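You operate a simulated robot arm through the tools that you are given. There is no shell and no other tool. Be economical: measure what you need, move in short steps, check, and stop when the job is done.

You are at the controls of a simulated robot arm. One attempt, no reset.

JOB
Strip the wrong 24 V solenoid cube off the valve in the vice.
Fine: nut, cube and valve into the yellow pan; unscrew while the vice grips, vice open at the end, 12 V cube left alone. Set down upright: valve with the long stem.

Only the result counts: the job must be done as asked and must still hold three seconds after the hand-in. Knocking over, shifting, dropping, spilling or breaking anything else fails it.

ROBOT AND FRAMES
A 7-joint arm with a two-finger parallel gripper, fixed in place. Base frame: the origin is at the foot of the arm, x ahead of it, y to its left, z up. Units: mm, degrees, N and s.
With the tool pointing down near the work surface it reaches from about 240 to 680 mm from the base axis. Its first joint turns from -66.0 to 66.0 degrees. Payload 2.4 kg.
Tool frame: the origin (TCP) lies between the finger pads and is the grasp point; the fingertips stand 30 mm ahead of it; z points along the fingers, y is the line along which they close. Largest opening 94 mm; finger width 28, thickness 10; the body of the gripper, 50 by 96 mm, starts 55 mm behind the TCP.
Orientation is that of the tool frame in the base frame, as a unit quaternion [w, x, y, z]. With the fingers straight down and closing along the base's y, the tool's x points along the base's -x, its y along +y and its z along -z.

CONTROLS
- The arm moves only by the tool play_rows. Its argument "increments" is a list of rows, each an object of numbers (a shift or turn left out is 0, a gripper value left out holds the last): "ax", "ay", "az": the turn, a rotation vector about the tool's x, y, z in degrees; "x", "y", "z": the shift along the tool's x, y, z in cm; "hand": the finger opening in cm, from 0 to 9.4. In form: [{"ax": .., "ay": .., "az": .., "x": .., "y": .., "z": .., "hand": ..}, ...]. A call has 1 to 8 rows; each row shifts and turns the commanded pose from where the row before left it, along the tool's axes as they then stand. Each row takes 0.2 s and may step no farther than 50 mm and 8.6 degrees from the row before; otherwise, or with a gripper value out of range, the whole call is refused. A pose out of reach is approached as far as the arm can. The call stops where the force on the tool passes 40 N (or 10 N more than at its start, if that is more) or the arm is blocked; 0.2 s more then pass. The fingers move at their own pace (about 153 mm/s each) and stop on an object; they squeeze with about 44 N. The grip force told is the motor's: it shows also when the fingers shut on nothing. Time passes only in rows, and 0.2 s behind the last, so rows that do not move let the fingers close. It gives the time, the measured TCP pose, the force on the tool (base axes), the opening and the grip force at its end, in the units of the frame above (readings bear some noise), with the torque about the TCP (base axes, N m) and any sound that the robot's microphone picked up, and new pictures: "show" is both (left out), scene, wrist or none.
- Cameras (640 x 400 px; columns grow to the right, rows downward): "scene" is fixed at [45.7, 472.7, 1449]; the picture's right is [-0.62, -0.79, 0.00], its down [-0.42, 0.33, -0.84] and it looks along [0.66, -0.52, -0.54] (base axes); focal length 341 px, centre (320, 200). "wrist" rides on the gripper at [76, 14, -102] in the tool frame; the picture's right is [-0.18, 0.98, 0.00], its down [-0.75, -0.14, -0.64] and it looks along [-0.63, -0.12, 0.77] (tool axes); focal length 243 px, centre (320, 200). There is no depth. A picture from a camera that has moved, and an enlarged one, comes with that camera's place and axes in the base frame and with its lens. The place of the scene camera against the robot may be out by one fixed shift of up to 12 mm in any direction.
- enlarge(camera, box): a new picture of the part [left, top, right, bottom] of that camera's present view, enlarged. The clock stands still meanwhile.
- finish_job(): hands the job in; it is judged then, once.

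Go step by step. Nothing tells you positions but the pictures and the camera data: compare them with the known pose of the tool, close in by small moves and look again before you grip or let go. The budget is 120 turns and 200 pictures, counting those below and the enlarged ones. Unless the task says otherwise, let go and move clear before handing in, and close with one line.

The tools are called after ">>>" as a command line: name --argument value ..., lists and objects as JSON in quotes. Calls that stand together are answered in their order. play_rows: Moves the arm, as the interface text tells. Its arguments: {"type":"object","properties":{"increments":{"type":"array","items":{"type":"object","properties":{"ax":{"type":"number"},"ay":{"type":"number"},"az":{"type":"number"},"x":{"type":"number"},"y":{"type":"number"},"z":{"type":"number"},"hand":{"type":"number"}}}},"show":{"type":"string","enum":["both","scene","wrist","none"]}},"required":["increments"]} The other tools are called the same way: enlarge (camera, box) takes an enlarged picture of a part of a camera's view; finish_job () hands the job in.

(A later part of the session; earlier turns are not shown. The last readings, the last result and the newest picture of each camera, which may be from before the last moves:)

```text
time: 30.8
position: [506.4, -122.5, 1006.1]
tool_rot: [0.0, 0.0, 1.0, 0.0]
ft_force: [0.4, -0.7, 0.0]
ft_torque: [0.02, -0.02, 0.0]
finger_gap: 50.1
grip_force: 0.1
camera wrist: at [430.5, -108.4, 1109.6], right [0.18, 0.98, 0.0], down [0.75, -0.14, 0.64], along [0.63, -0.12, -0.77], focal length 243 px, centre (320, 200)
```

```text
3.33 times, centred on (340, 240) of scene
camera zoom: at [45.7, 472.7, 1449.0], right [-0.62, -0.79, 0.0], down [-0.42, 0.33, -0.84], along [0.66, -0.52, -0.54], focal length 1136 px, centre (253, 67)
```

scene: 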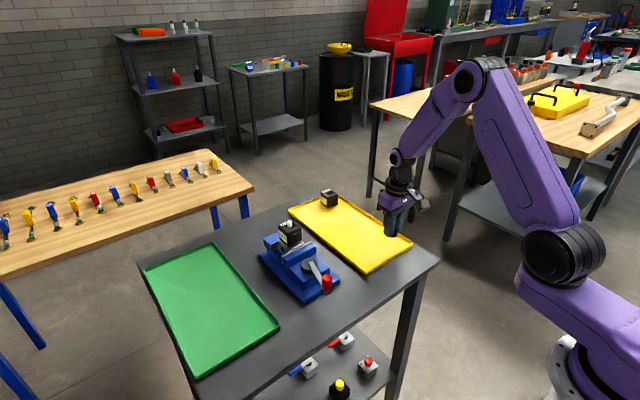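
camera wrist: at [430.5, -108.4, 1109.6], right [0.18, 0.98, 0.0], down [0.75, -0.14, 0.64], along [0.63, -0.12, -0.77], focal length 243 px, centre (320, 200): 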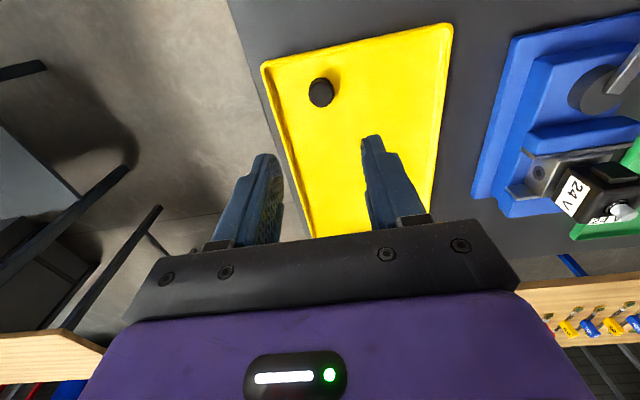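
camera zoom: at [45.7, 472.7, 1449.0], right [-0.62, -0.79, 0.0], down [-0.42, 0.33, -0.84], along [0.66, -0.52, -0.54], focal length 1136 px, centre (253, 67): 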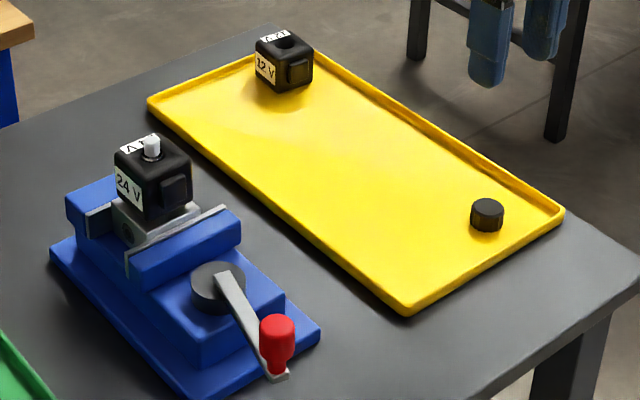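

The nut sits upright in the pan at (507,-122). Now I'll go back over the 24 V cube with the fingers open, closing along y.

>>> play_rows --increments '[{"z": -1.5, "hand": 8.0}, {"x": -1.68, "y": 3.6}, {"x": -1.68, "y": 3.6}, {"x": -1.68, "y": 3.6}, {"x": -1.68, "y": 3.6}, {"x": -1.68, "y": 3.6}, {"x": -1.68, "y": 3.6}, {"x": -1.68, "y": 3.6}]' --show "wrist"

>>> enlarge --camera "wrist" --box '[220, 40, 420, 240]'

>>> enlarge --camera "scene" --box '[260, 190, 320, 250]'

```text
time: 32.6
position: [628.3, 131.1, 1024.1]
tool_rot: [0.0, 0.001, 1.0, 0.0]
ft_force: [0.1, -0.1, -0.2]
ft_torque: [0.0, -0.02, 0.02]
finger_gap: 79.9
grip_force: 0.1
camera wrist: at [551.6, 145.7, 1126.4], right [0.18, 0.98, 0.0], down [0.75, -0.14, 0.64], along [0.63, -0.12, -0.77], focal length 243 px, centre (320, 200)
```

wrist: 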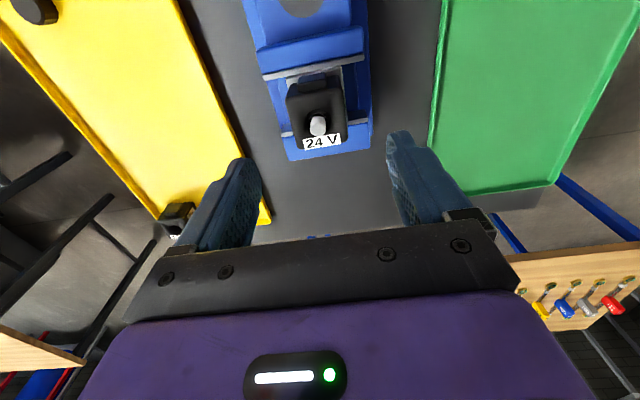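

```text
2.00 times, centred on (320, 140) of wrist
camera zoom: at [551.6, 145.7, 1126.4], right [0.18, 0.98, 0.0], down [0.75, -0.14, 0.64], along [0.63, -0.12, -0.77], focal length 485 px, centre (320, 320)
```

zoom: 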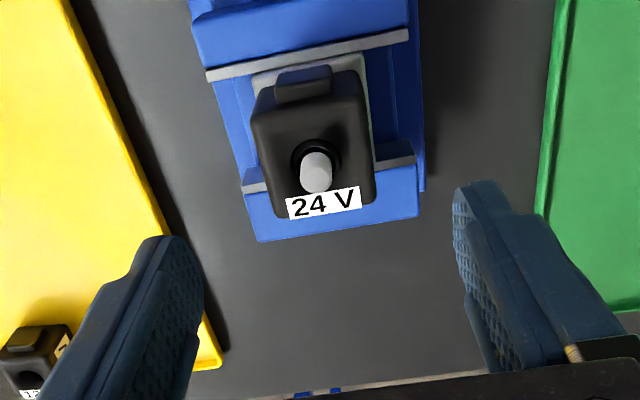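

```text
6.67 times, centred on (290, 220) of scene
camera zoom: at [45.7, 472.7, 1449.0], right [-0.62, -0.79, 0.0], down [-0.42, 0.33, -0.84], along [0.66, -0.52, -0.54], focal length 2272 px, centre (520, 67)
```

zoom: 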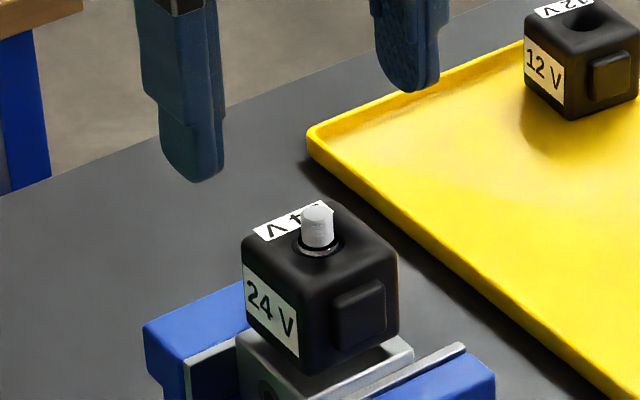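

The cube is aligned with the gripper. I'll descend around it to TCP z≈943 and check.

>>> play_rows --increments '[{"x": 0.35, "y": -0.1, "z": 2.5}, {"z": 2.5}, {"z": 2.0}, {"z": 1.1}]' --show "wrist"

>>> enlarge --camera "scene" --box '[260, 190, 320, 250]'

```text
time: 33.6
position: [622.3, 127.6, 942.7]
tool_rot: [0.0, 0.0, 1.0, 0.0]
ft_force: [0.2, -0.5, -0.1]
ft_torque: [-0.01, 0.01, -0.03]
finger_gap: 80.0
grip_force: 0.0
camera wrist: at [546.2, 142.6, 1044.6], right [0.18, 0.98, 0.0], down [0.75, -0.14, 0.64], along [0.63, -0.12, -0.77], focal length 243 px, centre (320, 200)
```

wrist: 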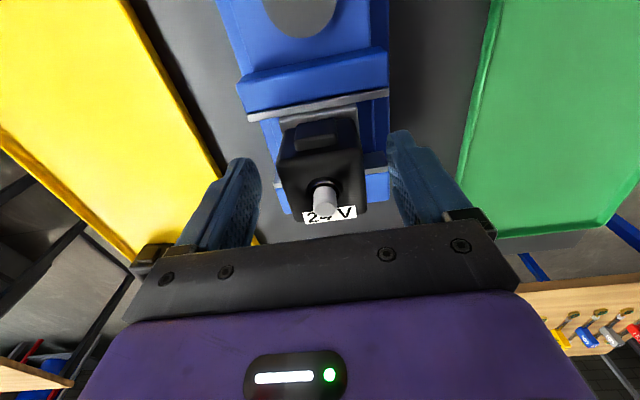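

```text
6.67 times, centred on (290, 220) of scene
camera zoom: at [45.7, 472.7, 1449.0], right [-0.62, -0.79, 0.0], down [-0.42, 0.33, -0.84], along [0.66, -0.52, -0.54], focal length 2272 px, centre (520, 67)
```

zoom: 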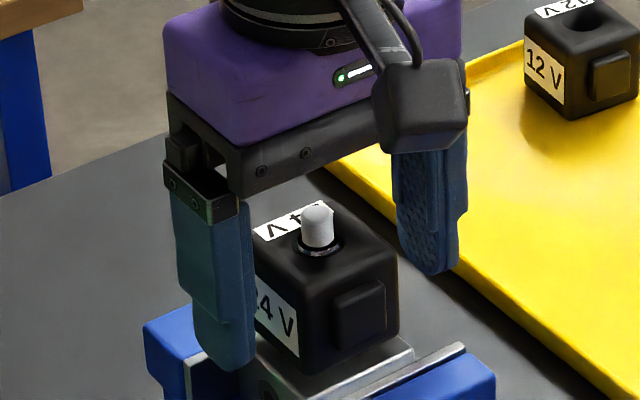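

The fingers straddle the cube; a 2 mm y correction, then grip.

>>> play_rows --increments '[{"y": 0.2, "hand": 6.0}, {"hand": 0}, {}, {}]' --show "none"

>>> enlarge --camera "scene" --box '[260, 190, 320, 250]'

```text
time: 34.6
position: [623.1, 129.9, 942.8]
tool_rot: [-0.001, 0.0, 1.0, 0.0]
ft_force: [-0.4, 0.4, 1.1]
ft_torque: [0.01, 0.0, 0.02]
finger_gap: 47.7
grip_force: 44.2
```

```text
6.67 times, centred on (290, 220) of scene
camera zoom: at [45.7, 472.7, 1448.9], right [-0.62, -0.79, 0.0], down [-0.42, 0.33, -0.84], along [0.66, -0.52, -0.54], focal length 2272 px, centre (520, 67)
```

zoom: 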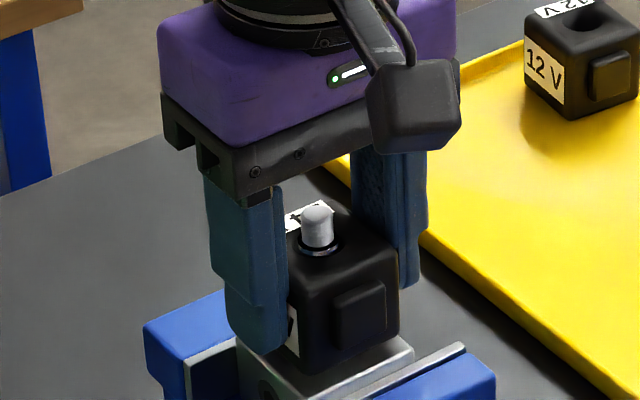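

The cube is gripped at 47.7 mm. I'll lift slowly, straight up.

>>> play_rows --increments '[{"z": -0.5}, {"z": -0.5}, {"z": -1.0}, {"z": -1.0}]' --show "none"

>>> enlarge --camera "scene" --box '[260, 190, 320, 250]'

```text
time: 35.6
position: [622.6, 131.4, 971.7]
tool_rot: [0.0, 0.0, 1.0, 0.001]
ft_force: [0.0, 0.3, -2.0]
ft_torque: [0.02, -0.01, -0.03]
finger_gap: 47.8
grip_force: 44.1
```

```text
6.67 times, centred on (290, 220) of scene
camera zoom: at [45.7, 472.7, 1448.9], right [-0.62, -0.79, 0.0], down [-0.42, 0.33, -0.84], along [0.66, -0.52, -0.54], focal length 2272 px, centre (520, 67)
```

zoom: 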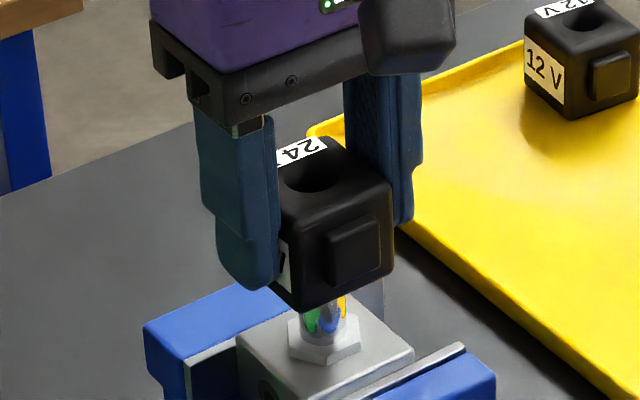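

The cube is sliding up the stem cleanly. I'll raise it clear and carry it over the pan to about (540,-50).

>>> play_rows --increments '[{"z": -4.0}, {"z": -5.0}, {"x": 1.6, "y": -3.6}, {"x": 1.7, "y": -3.6}, {"x": 1.7, "y": -3.6}, {"x": 1.7, "y": -3.6}, {"x": 1.6, "y": -3.7}]' --show "none"

>>> play_rows --increments '[{"z": 4.0}, {"z": 4.0}, {"z": 4.0}, {"z": 3.5}]' --show "wrist"

>>> enlarge --camera "scene" --box '[250, 180, 430, 300]'

```text
time: 37.2
position: [542.5, -50.2, 1059.6]
tool_rot: [0.0, -0.001, 1.0, 0.0]
ft_force: [0.1, -0.7, -2.6]
ft_torque: [-0.01, -0.04, -0.01]
finger_gap: 48.0
grip_force: 44.3
```

```text
time: 38.2
position: [542.6, -49.1, 904.6]
tool_rot: [0.0, 0.0, 1.0, 0.0]
ft_force: [0.6, -0.3, -2.0]
ft_torque: [0.01, 0.0, -0.03]
finger_gap: 47.9
grip_force: 43.8
camera wrist: at [465.5, -35.4, 1008.2], right [0.18, 0.98, 0.0], down [0.75, -0.14, 0.64], along [0.63, -0.12, -0.77], focal length 243 px, centre (320, 200)
```

wrist: 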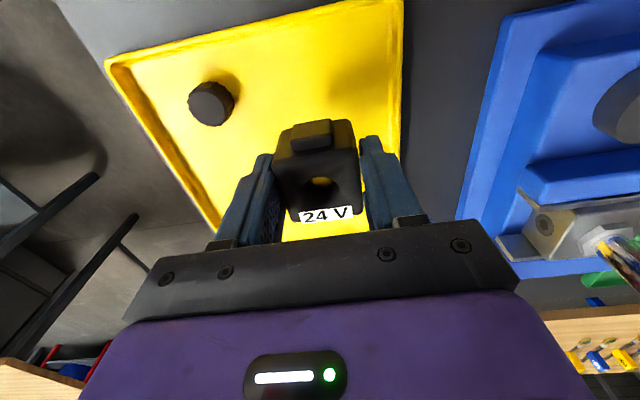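

```text
3.33 times, centred on (340, 240) of scene
camera zoom: at [45.7, 472.7, 1449.0], right [-0.62, -0.79, 0.0], down [-0.42, 0.33, -0.84], along [0.66, -0.52, -0.54], focal length 1136 px, centre (253, 67)
```

zoom: 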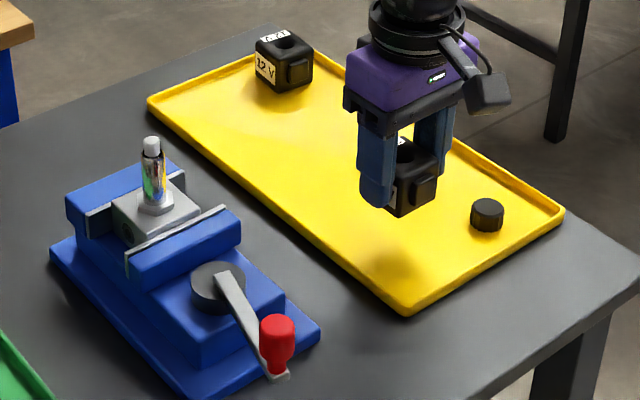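

Next I'll lower the cube with decreasing steps until it touches.

>>> play_rows --increments '[{"z": 1.2}, {"z": 0.8}, {"z": 0.5}, {"z": 0.3}, {"z": 0.2}, {"z": 0.2}]' --show "none"

>>> enlarge --camera "scene" --box '[320, 210, 410, 270]'

```text
time: 39.6
position: [541.2, -50.3, 873.9]
tool_rot: [0.0, 0.0, 1.0, -0.001]
ft_force: [0.1, 0.0, -1.6]
ft_torque: [0.0, -0.01, 0.02]
finger_gap: 47.8
grip_force: 44.0
```

```text
6.67 times, centred on (365, 240) of scene
camera zoom: at [45.7, 472.7, 1449.0], right [-0.62, -0.79, 0.0], down [-0.42, 0.33, -0.84], along [0.66, -0.52, -0.54], focal length 2272 px, centre (20, -67)
```

zoom: 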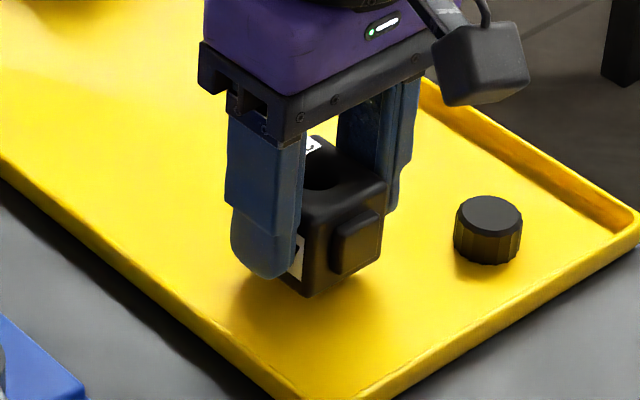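

>>> play_rows --increments '[{"z": 0.15}, {"z": 0.15}, {"z": 0.15}, {"z": 0.15}, {"z": 0.15}, {"z": 0.15}]' --show "none"

>>> enlarge --camera "scene" --box '[320, 210, 410, 270]'

```text
time: 41.0
position: [539.7, -51.0, 865.5]
tool_rot: [-0.001, 0.0, 1.0, 0.0]
ft_force: [-0.4, 0.2, -1.8]
ft_torque: [0.01, 0.03, 0.01]
finger_gap: 47.9
grip_force: 44.7
```

```text
6.67 times, centred on (365, 240) of scene
camera zoom: at [45.7, 472.7, 1449.0], right [-0.62, -0.79, 0.0], down [-0.42, 0.33, -0.84], along [0.66, -0.52, -0.54], focal length 2272 px, centre (20, -67)
```

zoom: 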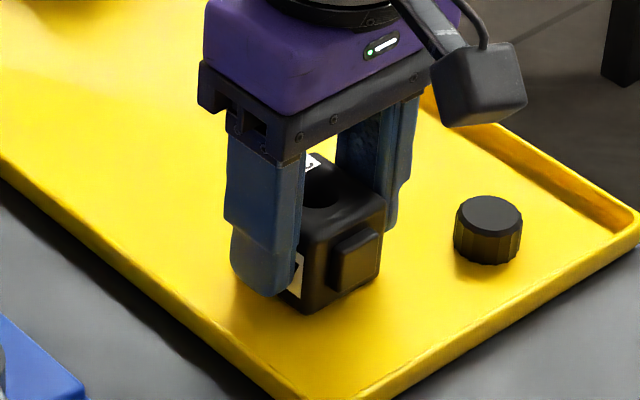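

>>> play_rows --increments '[{"z": 0.1}, {"z": 0.1}, {"z": 0.1}, {"z": 0.1}, {"z": 0.1}, {"z": 0.1}, {"z": 0.1}, {"z": 0.1}]' --show "none"

>>> enlarge --camera "scene" --box '[320, 210, 410, 270]'

```text
time: 42.2
position: [542.2, -50.6, 862.2]
tool_rot: [0.003, 0.0, 1.0, -0.001]
ft_force: [-1.2, 0.1, 3.7]
ft_torque: [0.1, -0.07, 0.05]
finger_gap: 48.0
grip_force: 44.4
stopped in row 6: the force on the tool passed its limit at 41 N (the readings are from after the stop); the commanded pose is now the measured one
```

```text
6.67 times, centred on (365, 240) of scene
camera zoom: at [45.6, 472.7, 1449.0], right [-0.62, -0.79, 0.0], down [-0.42, 0.33, -0.84], along [0.66, -0.52, -0.54], focal length 2272 px, centre (20, -67)
```

zoom: 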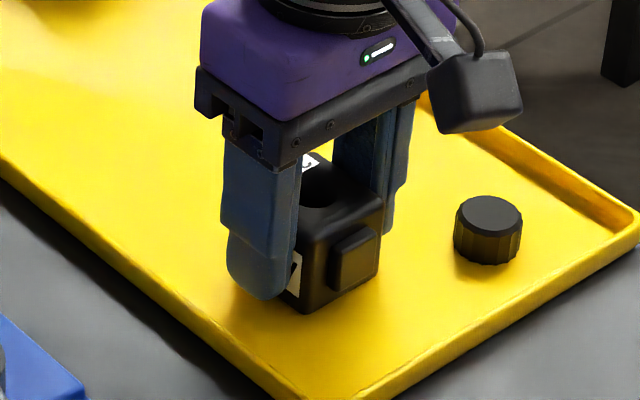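

Contact with the floor. Releasing and rising.

>>> play_rows --increments '[{"hand": 6.4}, {}, {"z": -1.0}, {"z": -4.0}, {"z": -5.0}, {"z": -5.0}, {"z": -4}]' --show "wrist"

>>> enlarge --camera "scene" --box '[250, 180, 430, 300]'

>>> enlarge --camera "scene" --box '[250, 220, 350, 305]'

```text
time: 43.9
position: [537.8, -51.4, 1050.7]
tool_rot: [0.001, 0.0, 1.0, 0.0]
ft_force: [-0.1, -0.1, -0.1]
ft_torque: [0.03, 0.01, 0.01]
finger_gap: 64.2
grip_force: 0.2
camera wrist: at [461.1, -36.5, 1153.4], right [0.18, 0.98, 0.0], down [0.75, -0.14, 0.64], along [0.63, -0.12, -0.76], focal length 243 px, centre (320, 200)
```

wrist: 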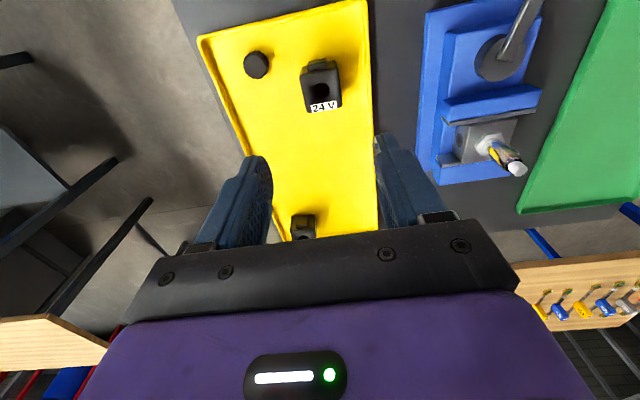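

```text
3.33 times, centred on (340, 240) of scene
camera zoom: at [45.7, 472.7, 1449.0], right [-0.62, -0.79, 0.0], down [-0.42, 0.33, -0.84], along [0.66, -0.52, -0.54], focal length 1136 px, centre (253, 67)
```

zoom: 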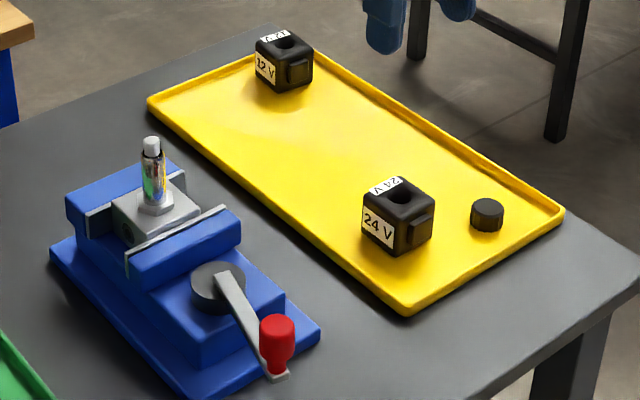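

```text
4.71 times, centred on (300, 262) of scene
camera zoom: at [45.7, 472.7, 1449.0], right [-0.62, -0.79, 0.0], down [-0.42, 0.33, -0.84], along [0.66, -0.52, -0.54], focal length 1604 px, centre (414, -94)
```

zoom: 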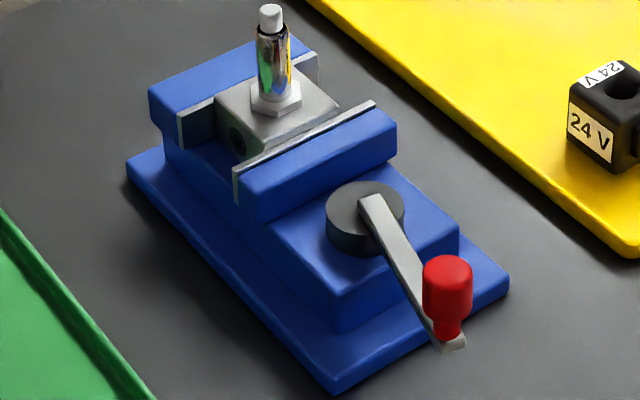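

The nut and 24 V cube are both in the pan. Next is the vice lever; I'm moving to view it well.

>>> play_rows --increments '[{"x": 1.4, "y": 3.8}, {"x": 1.4, "y": 3.8}, {"x": 1.4, "y": 3.8}, {"x": 1.4, "y": 3.8}, {"x": 1.2, "y": 3.9}, {"z": 3.0}]' --show "wrist"

>>> enlarge --camera "wrist" --box '[220, 0, 420, 240]'

>>> play_rows --increments '[{"x": 3.0}, {"x": 3.0}]' --show "none"

>>> enlarge --camera "wrist" --box '[220, 0, 420, 240]'

```text
time: 45.2
position: [473.4, 142.5, 1020.1]
tool_rot: [0.003, 0.0, 1.0, 0.0]
ft_force: [-0.3, 0.0, -0.4]
ft_torque: [0.0, -0.02, -0.03]
finger_gap: 64.0
grip_force: 0.0
camera wrist: at [395.3, 157.3, 1122.5], right [0.18, 0.98, 0.0], down [0.75, -0.14, 0.65], along [0.63, -0.12, -0.76], focal length 243 px, centre (320, 200)
```

wrist: 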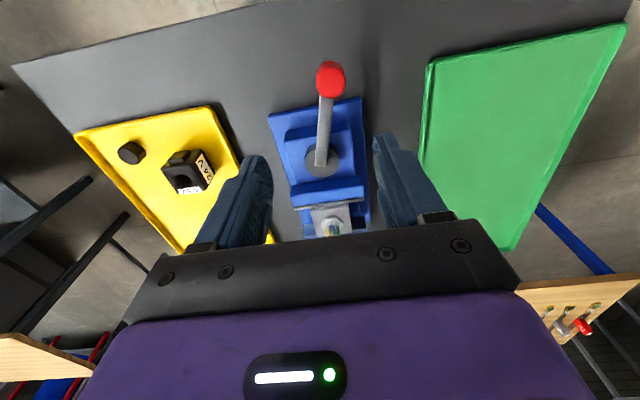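

```text
1.67 times, centred on (320, 120) of wrist
camera zoom: at [395.3, 157.3, 1122.5], right [0.18, 0.98, 0.0], down [0.75, -0.14, 0.65], along [0.63, -0.12, -0.76], focal length 404 px, centre (320, 333)
```

zoom: 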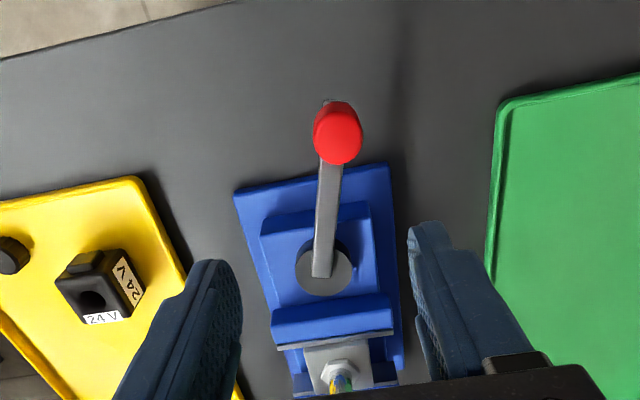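

```text
time: 45.9
position: [413.1, 142.8, 1020.2]
tool_rot: [0.003, 0.001, 1.0, 0.0]
ft_force: [0.1, -0.6, 0.4]
ft_torque: [0.02, -0.02, -0.01]
finger_gap: 63.9
grip_force: 0.1
```

```text
1.67 times, centred on (320, 120) of wrist
camera zoom: at [335.5, 156.9, 1122.6], right [0.18, 0.98, 0.0], down [0.75, -0.14, 0.65], along [0.63, -0.12, -0.76], focal length 404 px, centre (320, 333)
```

zoom: 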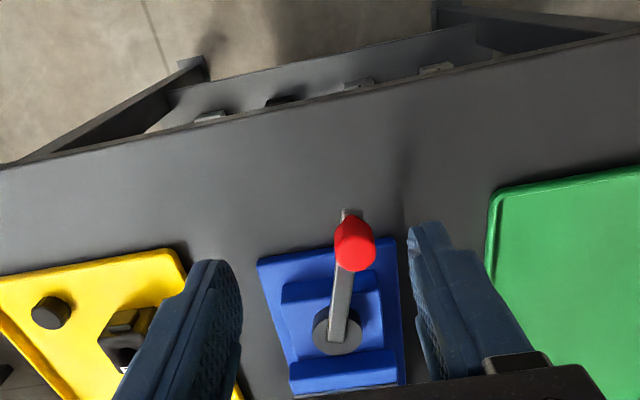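

The knob is at about (447,156) with its top at z≈917, and the hub at about (543,131), so the lever radius is about 99 mm. I'll move above the knob and check.

>>> play_rows --increments '[{"x": -1.7, "y": 0.65, "z": 2.0}, {"x": -1.7, "y": 0.65, "z": 2.0}, {"z": 1.5, "hand": 6.0}]' --show "wrist"

>>> enlarge --camera "wrist" --box '[220, 60, 420, 260]'

>>> enlarge --camera "scene" --box '[270, 230, 370, 310]'

```text
time: 46.6
position: [447.6, 153.5, 966.8]
tool_rot: [0.003, 0.0, 1.0, 0.0]
ft_force: [0.6, 0.1, 0.7]
ft_torque: [-0.02, -0.01, 0.03]
finger_gap: 60.0
grip_force: 0.1
camera wrist: at [370.1, 168.4, 1068.1], right [0.18, 0.98, 0.0], down [0.75, -0.14, 0.65], along [0.63, -0.12, -0.76], focal length 243 px, centre (320, 200)
```

wrist: 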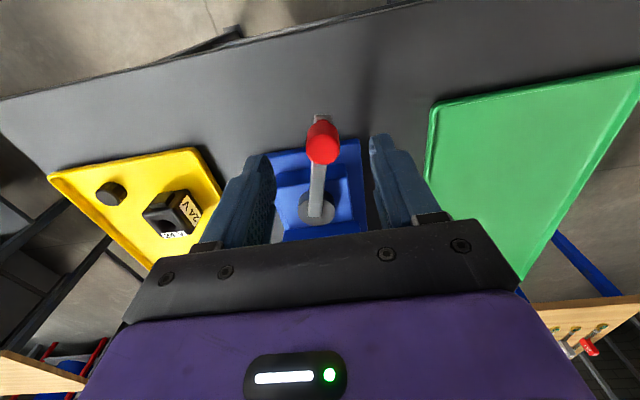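

```text
2.00 times, centred on (320, 160) of wrist
camera zoom: at [370.1, 168.4, 1068.1], right [0.18, 0.98, 0.0], down [0.75, -0.14, 0.65], along [0.63, -0.12, -0.76], focal length 485 px, centre (320, 280)
```

zoom: 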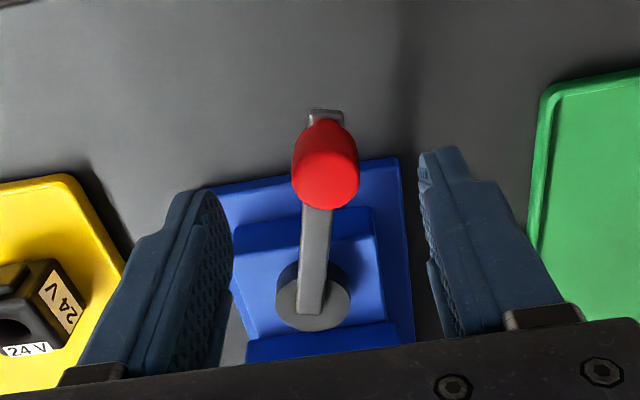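

```text
5.00 times, centred on (320, 270) of scene
camera zoom: at [45.7, 472.7, 1449.0], right [-0.62, -0.79, 0.0], down [-0.42, 0.33, -0.84], along [0.66, -0.52, -0.54], focal length 1704 px, centre (320, -150)
```

zoom: 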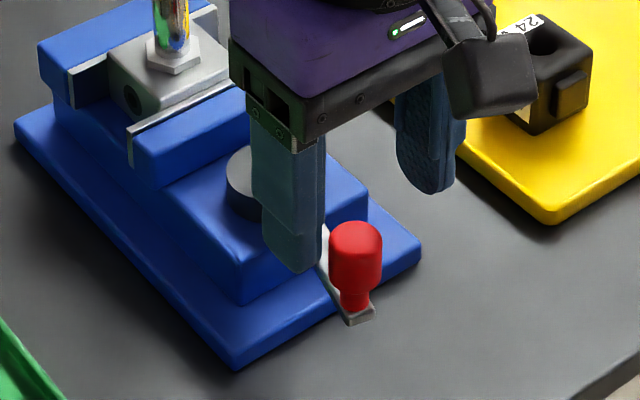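

Combining both cameras, the knob is at about (446,157) with its top near z 928. I'll partly descend and check in the scene view.

>>> play_rows --increments '[{"x": 0.1, "y": 0.3}, {"z": 1.2}, {"z": 1.0}]' --show "none"

>>> enlarge --camera "wrist" --box '[220, 60, 420, 260]'

>>> enlarge --camera "scene" --box '[280, 240, 360, 310]'

```text
time: 47.5
position: [446.1, 157.2, 943.2]
tool_rot: [0.003, 0.001, 1.0, 0.0]
ft_force: [0.0, 0.5, 0.1]
ft_torque: [-0.01, 0.02, 0.06]
finger_gap: 60.2
grip_force: 0.0
```

```text
2.00 times, centred on (320, 160) of wrist
camera zoom: at [368.9, 171.9, 1045.5], right [0.18, 0.98, 0.0], down [0.75, -0.14, 0.65], along [0.63, -0.12, -0.76], focal length 485 px, centre (320, 280)
```

zoom: 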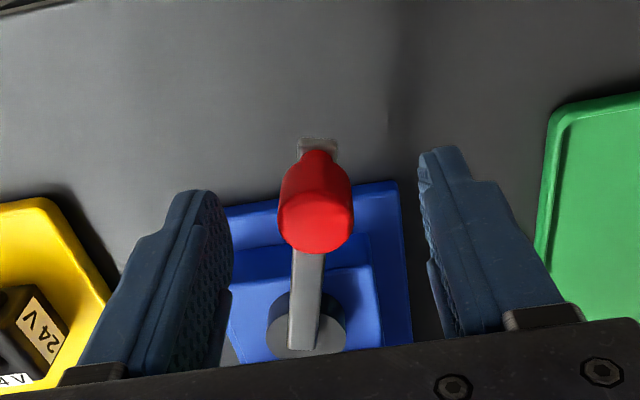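

```text
5.71 times, centred on (320, 275) of scene
camera zoom: at [45.7, 472.7, 1449.0], right [-0.62, -0.79, 0.0], down [-0.42, 0.33, -0.84], along [0.66, -0.52, -0.54], focal length 1948 px, centre (320, -229)
```

zoom: 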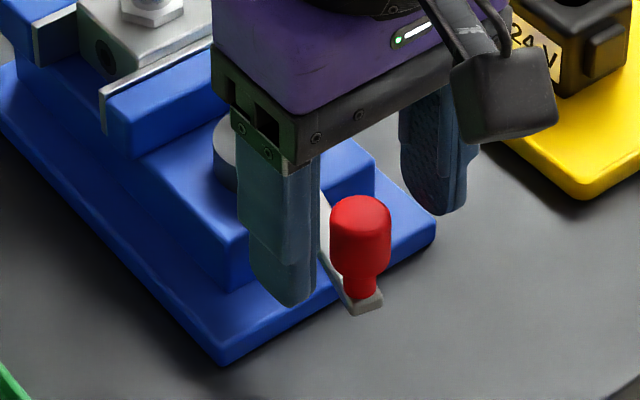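

The fingertip midpoint lies on the knob axis. I'll lower 5 mm and grip.

>>> play_rows --increments '[{"z": 0.5}, {"hand": 0}, {}, {}]' --show "none"

>>> enlarge --camera "scene" --box '[280, 240, 360, 310]'

```text
time: 48.5
position: [445.8, 157.3, 939.4]
tool_rot: [0.002, 0.001, 1.0, -0.001]
ft_force: [0.0, -3.8, -1.8]
ft_torque: [0.0, -0.07, -0.36]
finger_gap: 22.1
grip_force: 45.0
```

```text
5.71 times, centred on (320, 275) of scene
camera zoom: at [45.8, 472.6, 1449.0], right [-0.62, -0.79, 0.0], down [-0.42, 0.33, -0.84], along [0.66, -0.52, -0.54], focal length 1948 px, centre (320, -229)
```

zoom: 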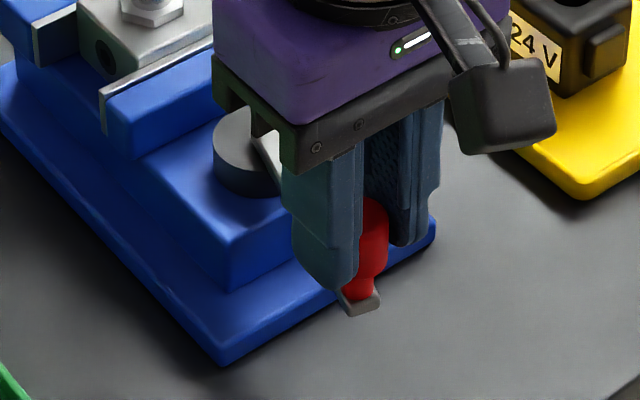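

The knob is held. I'll try a small 6° counter-clockwise swing about the hub (540,131.5) and read the forces.

>>> play_rows --increments '[{"x": 0.108, "y": -0.5, "az": -3}, {"x": 0.108, "y": -0.5, "az": -3}]' --show "none"

>>> enlarge --camera "scene" --box '[260, 220, 360, 310]'

```text
time: 49.0
position: [444.4, 151.2, 938.4]
tool_rot: [0.003, -0.055, 0.999, 0.0]
ft_force: [-1.1, 19.7, -8.3]
ft_torque: [0.54, 0.36, -0.43]
finger_gap: 22.3
grip_force: 45.1
```

```text
4.44 times, centred on (310, 265) of scene
camera zoom: at [45.7, 473.3, 1448.8], right [-0.62, -0.79, 0.0], down [-0.42, 0.33, -0.84], along [0.66, -0.52, -0.54], focal length 1515 px, centre (364, -89)
```

zoom: 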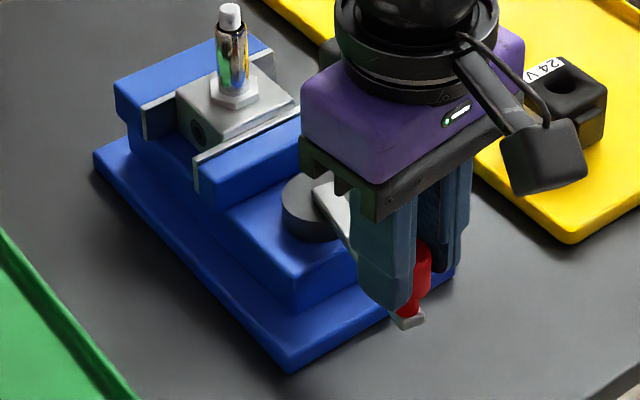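

It moved about 6 mm with 20 N resistance, which is ambiguous. I'll return and compare clockwise.

>>> play_rows --increments '[{"x": -0.108, "y": 0.5, "az": 3}, {"x": -0.108, "y": 0.5, "az": 3}, {}]' --show "none"

>>> play_rows --increments '[{"x": -0.15, "y": 0.5, "az": 3}, {"x": -0.15, "y": 0.5, "az": 3}]' --show "none"

>>> enlarge --camera "scene" --box '[260, 220, 360, 310]'

```text
time: 49.9
position: [445.8, 155.5, 938.4]
tool_rot: [0.0, 0.002, 1.0, 0.0]
ft_force: [-5.2, -3.1, 8.6]
ft_torque: [-0.14, 0.98, 0.05]
finger_gap: 22.0
grip_force: 44.8
```

```text
time: 50.5
position: [448.5, 167.2, 939.1]
tool_rot: [0.001, 0.054, 0.999, -0.001]
ft_force: [-5.9, -6.5, 6.6]
ft_torque: [-0.03, 0.83, -0.35]
finger_gap: 22.3
grip_force: 45.0
```

```text
4.44 times, centred on (310, 265) of scene
camera zoom: at [45.4, 472.4, 1449.0], right [-0.62, -0.79, 0.0], down [-0.42, 0.33, -0.84], along [0.66, -0.52, -0.54], focal length 1515 px, centre (364, -89)
```

zoom: 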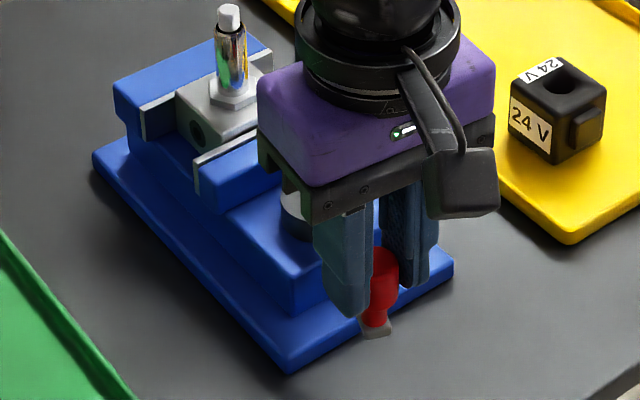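

Clockwise moves freely, so the counter-clockwise side was the stop. I'll continue clockwise along the arc.

>>> play_rows --increments '[{"x": -0.319, "y": 0.969, "az": 6}, {"x": -0.319, "y": 0.969, "az": 6}, {"x": -0.319, "y": 0.969, "az": 6}, {"x": -0.319, "y": 0.969, "az": 6}]' --show "none"

>>> enlarge --camera "scene" --box '[250, 220, 350, 310]'

```text
time: 51.5
position: [470.2, 200.5, 939.5]
tool_rot: [0.003, 0.26, 0.965, 0.001]
ft_force: [3.3, -10.4, -3.0]
ft_torque: [-0.63, -0.36, 0.07]
finger_gap: 22.1
grip_force: 44.6
```

```text
4.44 times, centred on (300, 265) of scene
camera zoom: at [45.9, 472.5, 1449.0], right [-0.62, -0.79, 0.0], down [-0.42, 0.33, -0.84], along [0.66, -0.52, -0.54], focal length 1515 px, centre (409, -89)
```

zoom: 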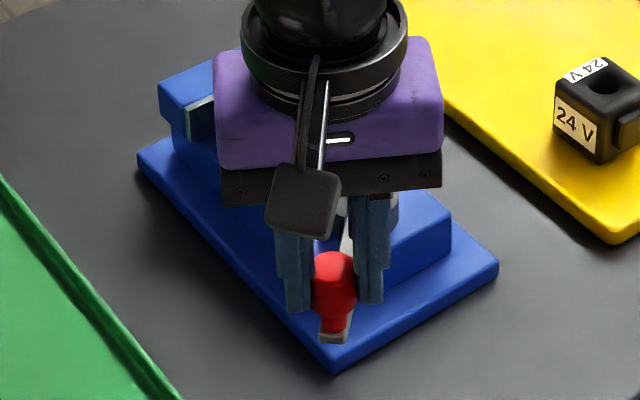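

The arc tracks well (lever at about 135°). Continuing clockwise.

>>> play_rows --increments '[{"x": -0.319, "y": 0.969, "az": 6}, {"x": -0.319, "y": 0.969, "az": 6}, {"x": -0.319, "y": 0.969, "az": 6}, {"x": -0.319, "y": 0.969, "az": 6}, {"x": -0.319, "y": 0.969, "az": 6}, {"x": -0.319, "y": 0.969, "az": 6}]' --show "wrist"

>>> enlarge --camera "scene" --box '[230, 210, 350, 310]'

```text
time: 52.9
position: [525.0, 228.8, 938.2]
tool_rot: [0.001, 0.545, 0.838, 0.0]
ft_force: [-0.7, -6.6, -8.3]
ft_torque: [-0.77, -0.08, 0.36]
finger_gap: 22.1
grip_force: 44.9
camera wrist: at [507.2, 303.9, 1040.8], right [0.97, 0.23, 0.0], down [0.18, -0.75, 0.64], along [0.15, -0.63, -0.77], focal length 243 px, centre (320, 200)
```

wrist: 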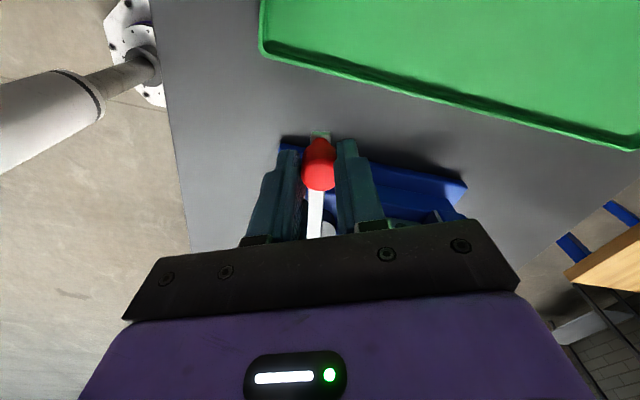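

```text
4.00 times, centred on (290, 260) of scene
camera zoom: at [45.8, 472.6, 1449.0], right [-0.62, -0.79, 0.0], down [-0.42, 0.33, -0.84], along [0.66, -0.52, -0.54], focal length 1363 px, centre (440, -40)
```

zoom: 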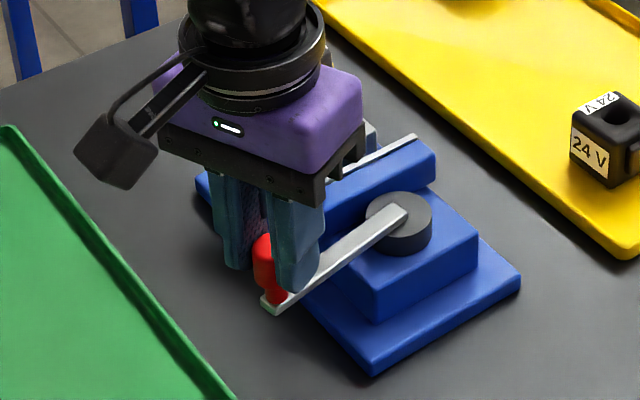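

>>> play_rows --increments '[{"x": -0.319, "y": 0.969, "az": 6}, {"x": -0.319, "y": 0.969, "az": 6}, {"x": -0.319, "y": 0.969, "az": 6}]' --show "none"

>>> enlarge --camera "scene" --box '[230, 210, 350, 310]'

```text
time: 53.6
position: [541.8, 227.7, 938.2]
tool_rot: [-0.006, 0.645, 0.764, -0.01]
ft_force: [-9.5, -4.3, 8.9]
ft_torque: [0.33, -0.42, 0.13]
finger_gap: 22.4
grip_force: 44.3
stopped in row 3: the force on the tool passed its limit at 50 N (the readings are from after the stop); the commanded pose is now the measured one
```

```text
4.00 times, centred on (290, 260) of scene
camera zoom: at [45.2, 472.5, 1449.0], right [-0.62, -0.79, 0.0], down [-0.42, 0.33, -0.84], along [0.66, -0.52, -0.54], focal length 1363 px, centre (440, -40)
```

zoom: 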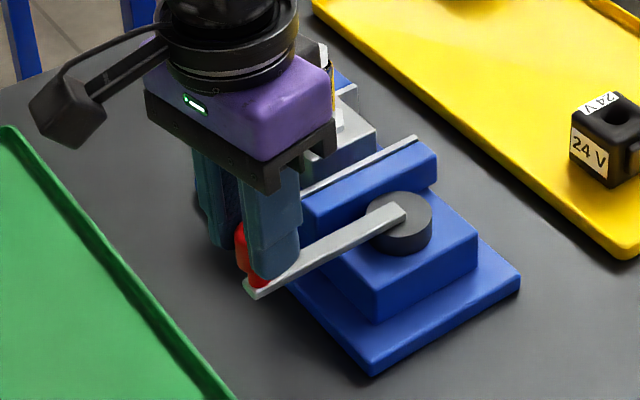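

The stop is reached at about 80° of swing, and a gap now appears between jaw and valve. I'll release the knob and rise to inspect.

>>> play_rows --increments '[{"hand": 4.5}, {}, {"z": -2.0}, {"z": -4.0}, {"z": -4.0}, {"z": -2.0}]' --show "none"

>>> enlarge --camera "scene" --box '[230, 200, 350, 310]'

```text
time: 55.0
position: [544.6, 231.6, 1057.2]
tool_rot: [-0.006, 0.645, 0.764, -0.01]
ft_force: [-0.9, -0.5, 0.3]
ft_torque: [0.02, 0.04, 0.03]
finger_gap: 45.0
grip_force: 0.0
```

```text
3.64 times, centred on (290, 255) of scene
camera zoom: at [45.7, 472.7, 1449.0], right [-0.62, -0.79, 0.0], down [-0.42, 0.33, -0.84], along [0.66, -0.52, -0.54], focal length 1239 px, centre (429, 0)
```

zoom: 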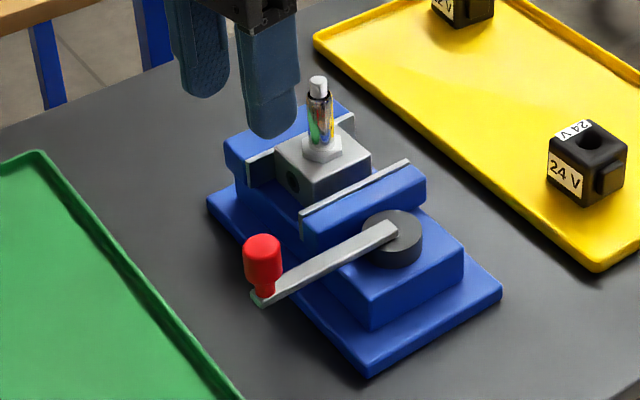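

The vice is open, with the lever at its stop and the valve standing free. I'll rotate the tool back to neutral (removing the slight tilt) and go look over the valve.

>>> play_rows --increments '[{"ax": -0.125, "ay": -0.075, "az": -8.04}, {"ax": -0.125, "ay": -0.075, "az": -8.04}, {"ax": -0.125, "ay": -0.075, "az": -8.04}, {"ax": -0.125, "ay": -0.075, "az": -8.04}, {"ax": -0.125, "ay": -0.075, "az": -8.04}, {"ax": -0.125, "ay": -0.075, "az": -8.04}, {"ax": -0.125, "ay": -0.075, "az": -8.04}, {"ax": -0.125, "ay": -0.075, "az": -8.04}]' --show "none"

>>> play_rows --increments '[{"ax": -0.125, "ay": -0.075, "az": -8.04}, {"ax": -0.125, "ay": -0.075, "az": -8.04}, {"x": -2.0, "y": -3.4}, {"x": -2.0, "y": -3.3}, {"x": -2.0, "y": -3.4}, {"z": -0.5}]' --show "wrist"

>>> enlarge --camera "wrist" --box '[220, 40, 420, 240]'

>>> enlarge --camera "scene" --box '[250, 190, 330, 260]'

```text
time: 56.8
position: [545.9, 230.2, 1057.0]
tool_rot: [-0.001, 0.136, 0.991, -0.002]
ft_force: [0.2, -0.3, -1.6]
ft_torque: [0.0, 0.0, -0.01]
finger_gap: 44.9
grip_force: 0.0
```

```text
time: 58.2
position: [605.2, 128.2, 1062.3]
tool_rot: [0.0, -0.001, 1.0, 0.0]
ft_force: [0.2, 0.5, 0.9]
ft_torque: [-0.02, 0.0, 0.0]
finger_gap: 45.3
grip_force: 0.1
camera wrist: at [529.2, 142.9, 1165.1], right [0.18, 0.98, 0.0], down [0.75, -0.14, 0.64], along [0.63, -0.12, -0.77], focal length 243 px, centre (320, 200)
```

wrist: 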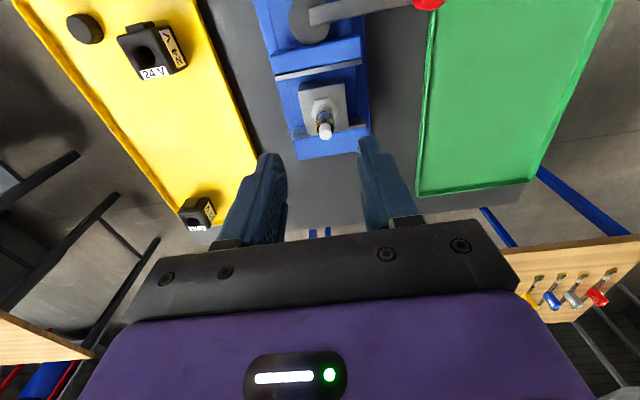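

```text
2.00 times, centred on (320, 140) of wrist
camera zoom: at [529.2, 142.9, 1165.1], right [0.18, 0.98, 0.0], down [0.75, -0.14, 0.64], along [0.63, -0.12, -0.77], focal length 485 px, centre (320, 320)
```

zoom: 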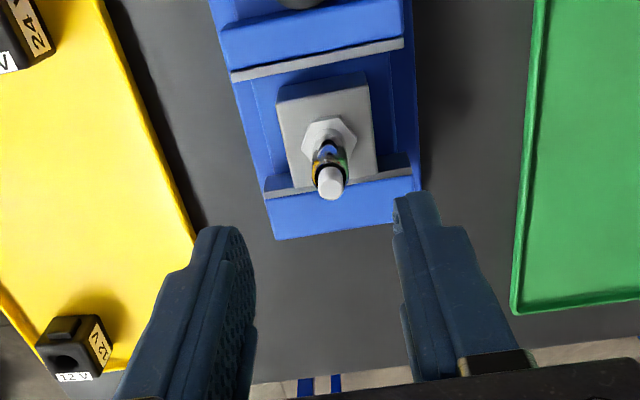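

```text
5.71 times, centred on (290, 225) of scene
camera zoom: at [45.7, 472.7, 1449.0], right [-0.62, -0.79, 0.0], down [-0.42, 0.33, -0.84], along [0.66, -0.52, -0.54], focal length 1948 px, centre (491, 57)
```

zoom: 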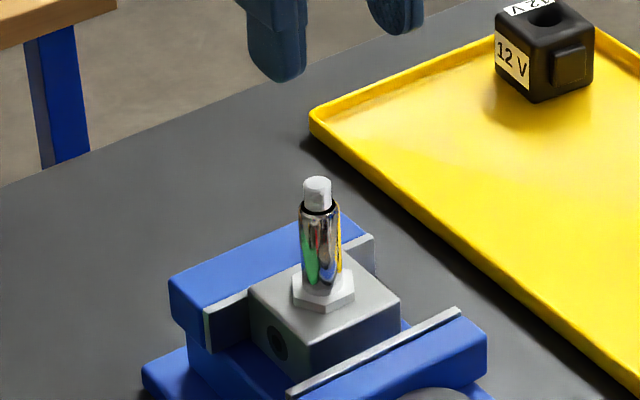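

The valve hasn't moved, with its stem at about (624,130). I'll descend around the stem tube, fingertips just above the hex.

>>> play_rows --increments '[{"x": -1.9, "y": 0.2}, {"z": 4.0}, {"z": 3.0}, {}]' --show "none"

>>> enlarge --camera "wrist" --box '[220, 60, 420, 260]'

>>> enlarge --camera "scene" --box '[250, 190, 330, 260]'

```text
time: 59.2
position: [623.3, 130.2, 993.0]
tool_rot: [0.0, -0.001, 1.0, 0.0]
ft_force: [-1.1, -0.3, 0.5]
ft_torque: [-0.01, 0.01, 0.01]
finger_gap: 45.0
grip_force: 0.0
```

```text
2.00 times, centred on (320, 160) of wrist
camera zoom: at [547.3, 145.2, 1094.5], right [0.18, 0.98, 0.0], down [0.75, -0.14, 0.64], along [0.63, -0.12, -0.77], focal length 485 px, centre (320, 280)
```

zoom: 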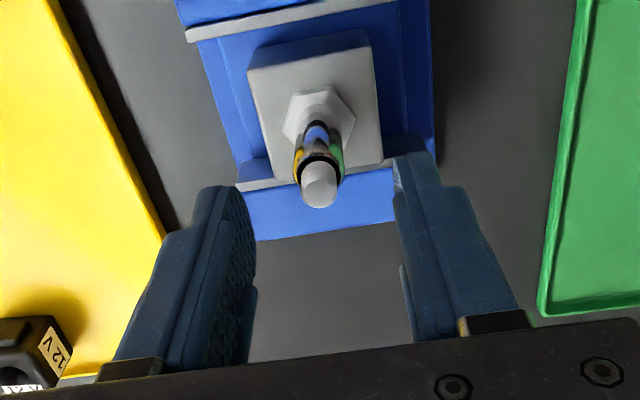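

```text
5.71 times, centred on (290, 225) of scene
camera zoom: at [45.7, 472.7, 1449.0], right [-0.62, -0.79, 0.0], down [-0.42, 0.33, -0.84], along [0.66, -0.52, -0.54], focal length 1948 px, centre (491, 57)
```

zoom: 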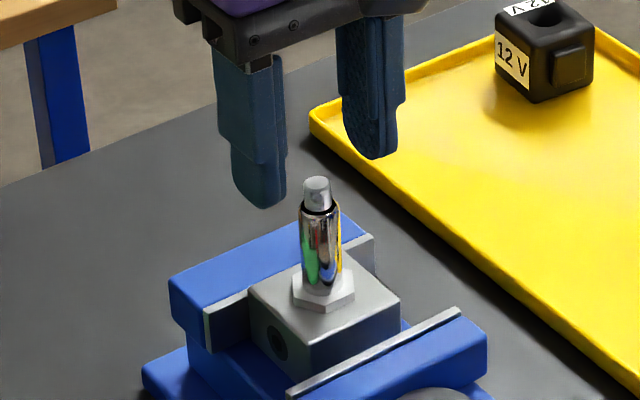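

The stem is centred between the fingers. Descending.

>>> play_rows --increments '[{"z": 2.0}, {"z": 1.5}, {"z": 1.0}, {"z": 0.4}]' --show "none"

>>> enlarge --camera "wrist" --box '[220, 60, 420, 260]'

>>> enlarge --camera "scene" --box '[250, 190, 330, 260]'

```text
time: 60.2
position: [625.5, 131.3, 943.1]
tool_rot: [0.0, -0.002, 1.0, 0.0]
ft_force: [1.1, 0.3, 0.1]
ft_torque: [0.0, -0.04, -0.01]
finger_gap: 44.9
grip_force: 0.0
```

```text
2.00 times, centred on (320, 160) of wrist
camera zoom: at [548.0, 145.6, 1046.0], right [0.18, 0.98, 0.0], down [0.75, -0.14, 0.64], along [0.63, -0.12, -0.77], focal length 485 px, centre (320, 280)
```

zoom: 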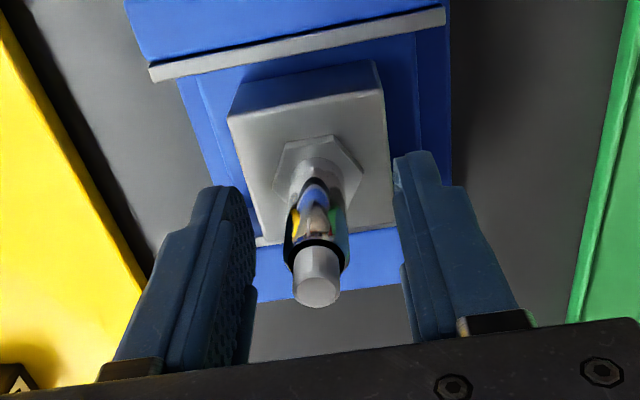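

```text
5.71 times, centred on (290, 225) of scene
camera zoom: at [45.7, 472.7, 1449.0], right [-0.62, -0.79, 0.0], down [-0.42, 0.33, -0.84], along [0.66, -0.52, -0.54], focal length 1948 px, centre (491, 57)
```

zoom: 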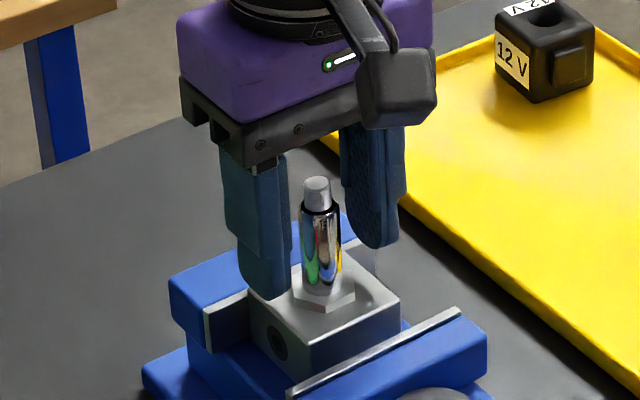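

The fingertips are at tube-base level. Closing on the stem, then a small test lift.

>>> play_rows --increments '[{"hand": 3.0}, {"hand": 0}, {}, {}]' --show "none"

>>> play_rows --increments '[{"z": -0.3}, {"z": -0.7}, {"z": -1.0}]' --show "none"

>>> enlarge --camera "scene" --box '[250, 190, 330, 260]'

```text
time: 61.2
position: [623.9, 130.5, 943.4]
tool_rot: [-0.001, -0.001, 1.0, 0.0]
ft_force: [-0.3, -1.4, -0.2]
ft_torque: [-0.25, 0.06, 0.05]
finger_gap: 17.1
grip_force: 43.9
```

```text
time: 62.0
position: [623.8, 132.4, 963.5]
tool_rot: [-0.001, -0.001, 1.0, 0.0]
ft_force: [-1.6, -0.4, -4.1]
ft_torque: [-0.06, 0.13, 0.01]
finger_gap: 17.2
grip_force: 43.5
```

```text
5.71 times, centred on (290, 225) of scene
camera zoom: at [45.7, 472.7, 1448.9], right [-0.62, -0.79, 0.0], down [-0.42, 0.33, -0.84], along [0.66, -0.52, -0.54], focal length 1948 px, centre (491, 57)
```

zoom: 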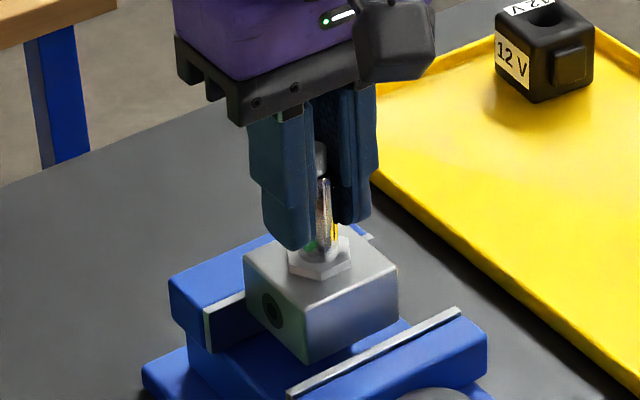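

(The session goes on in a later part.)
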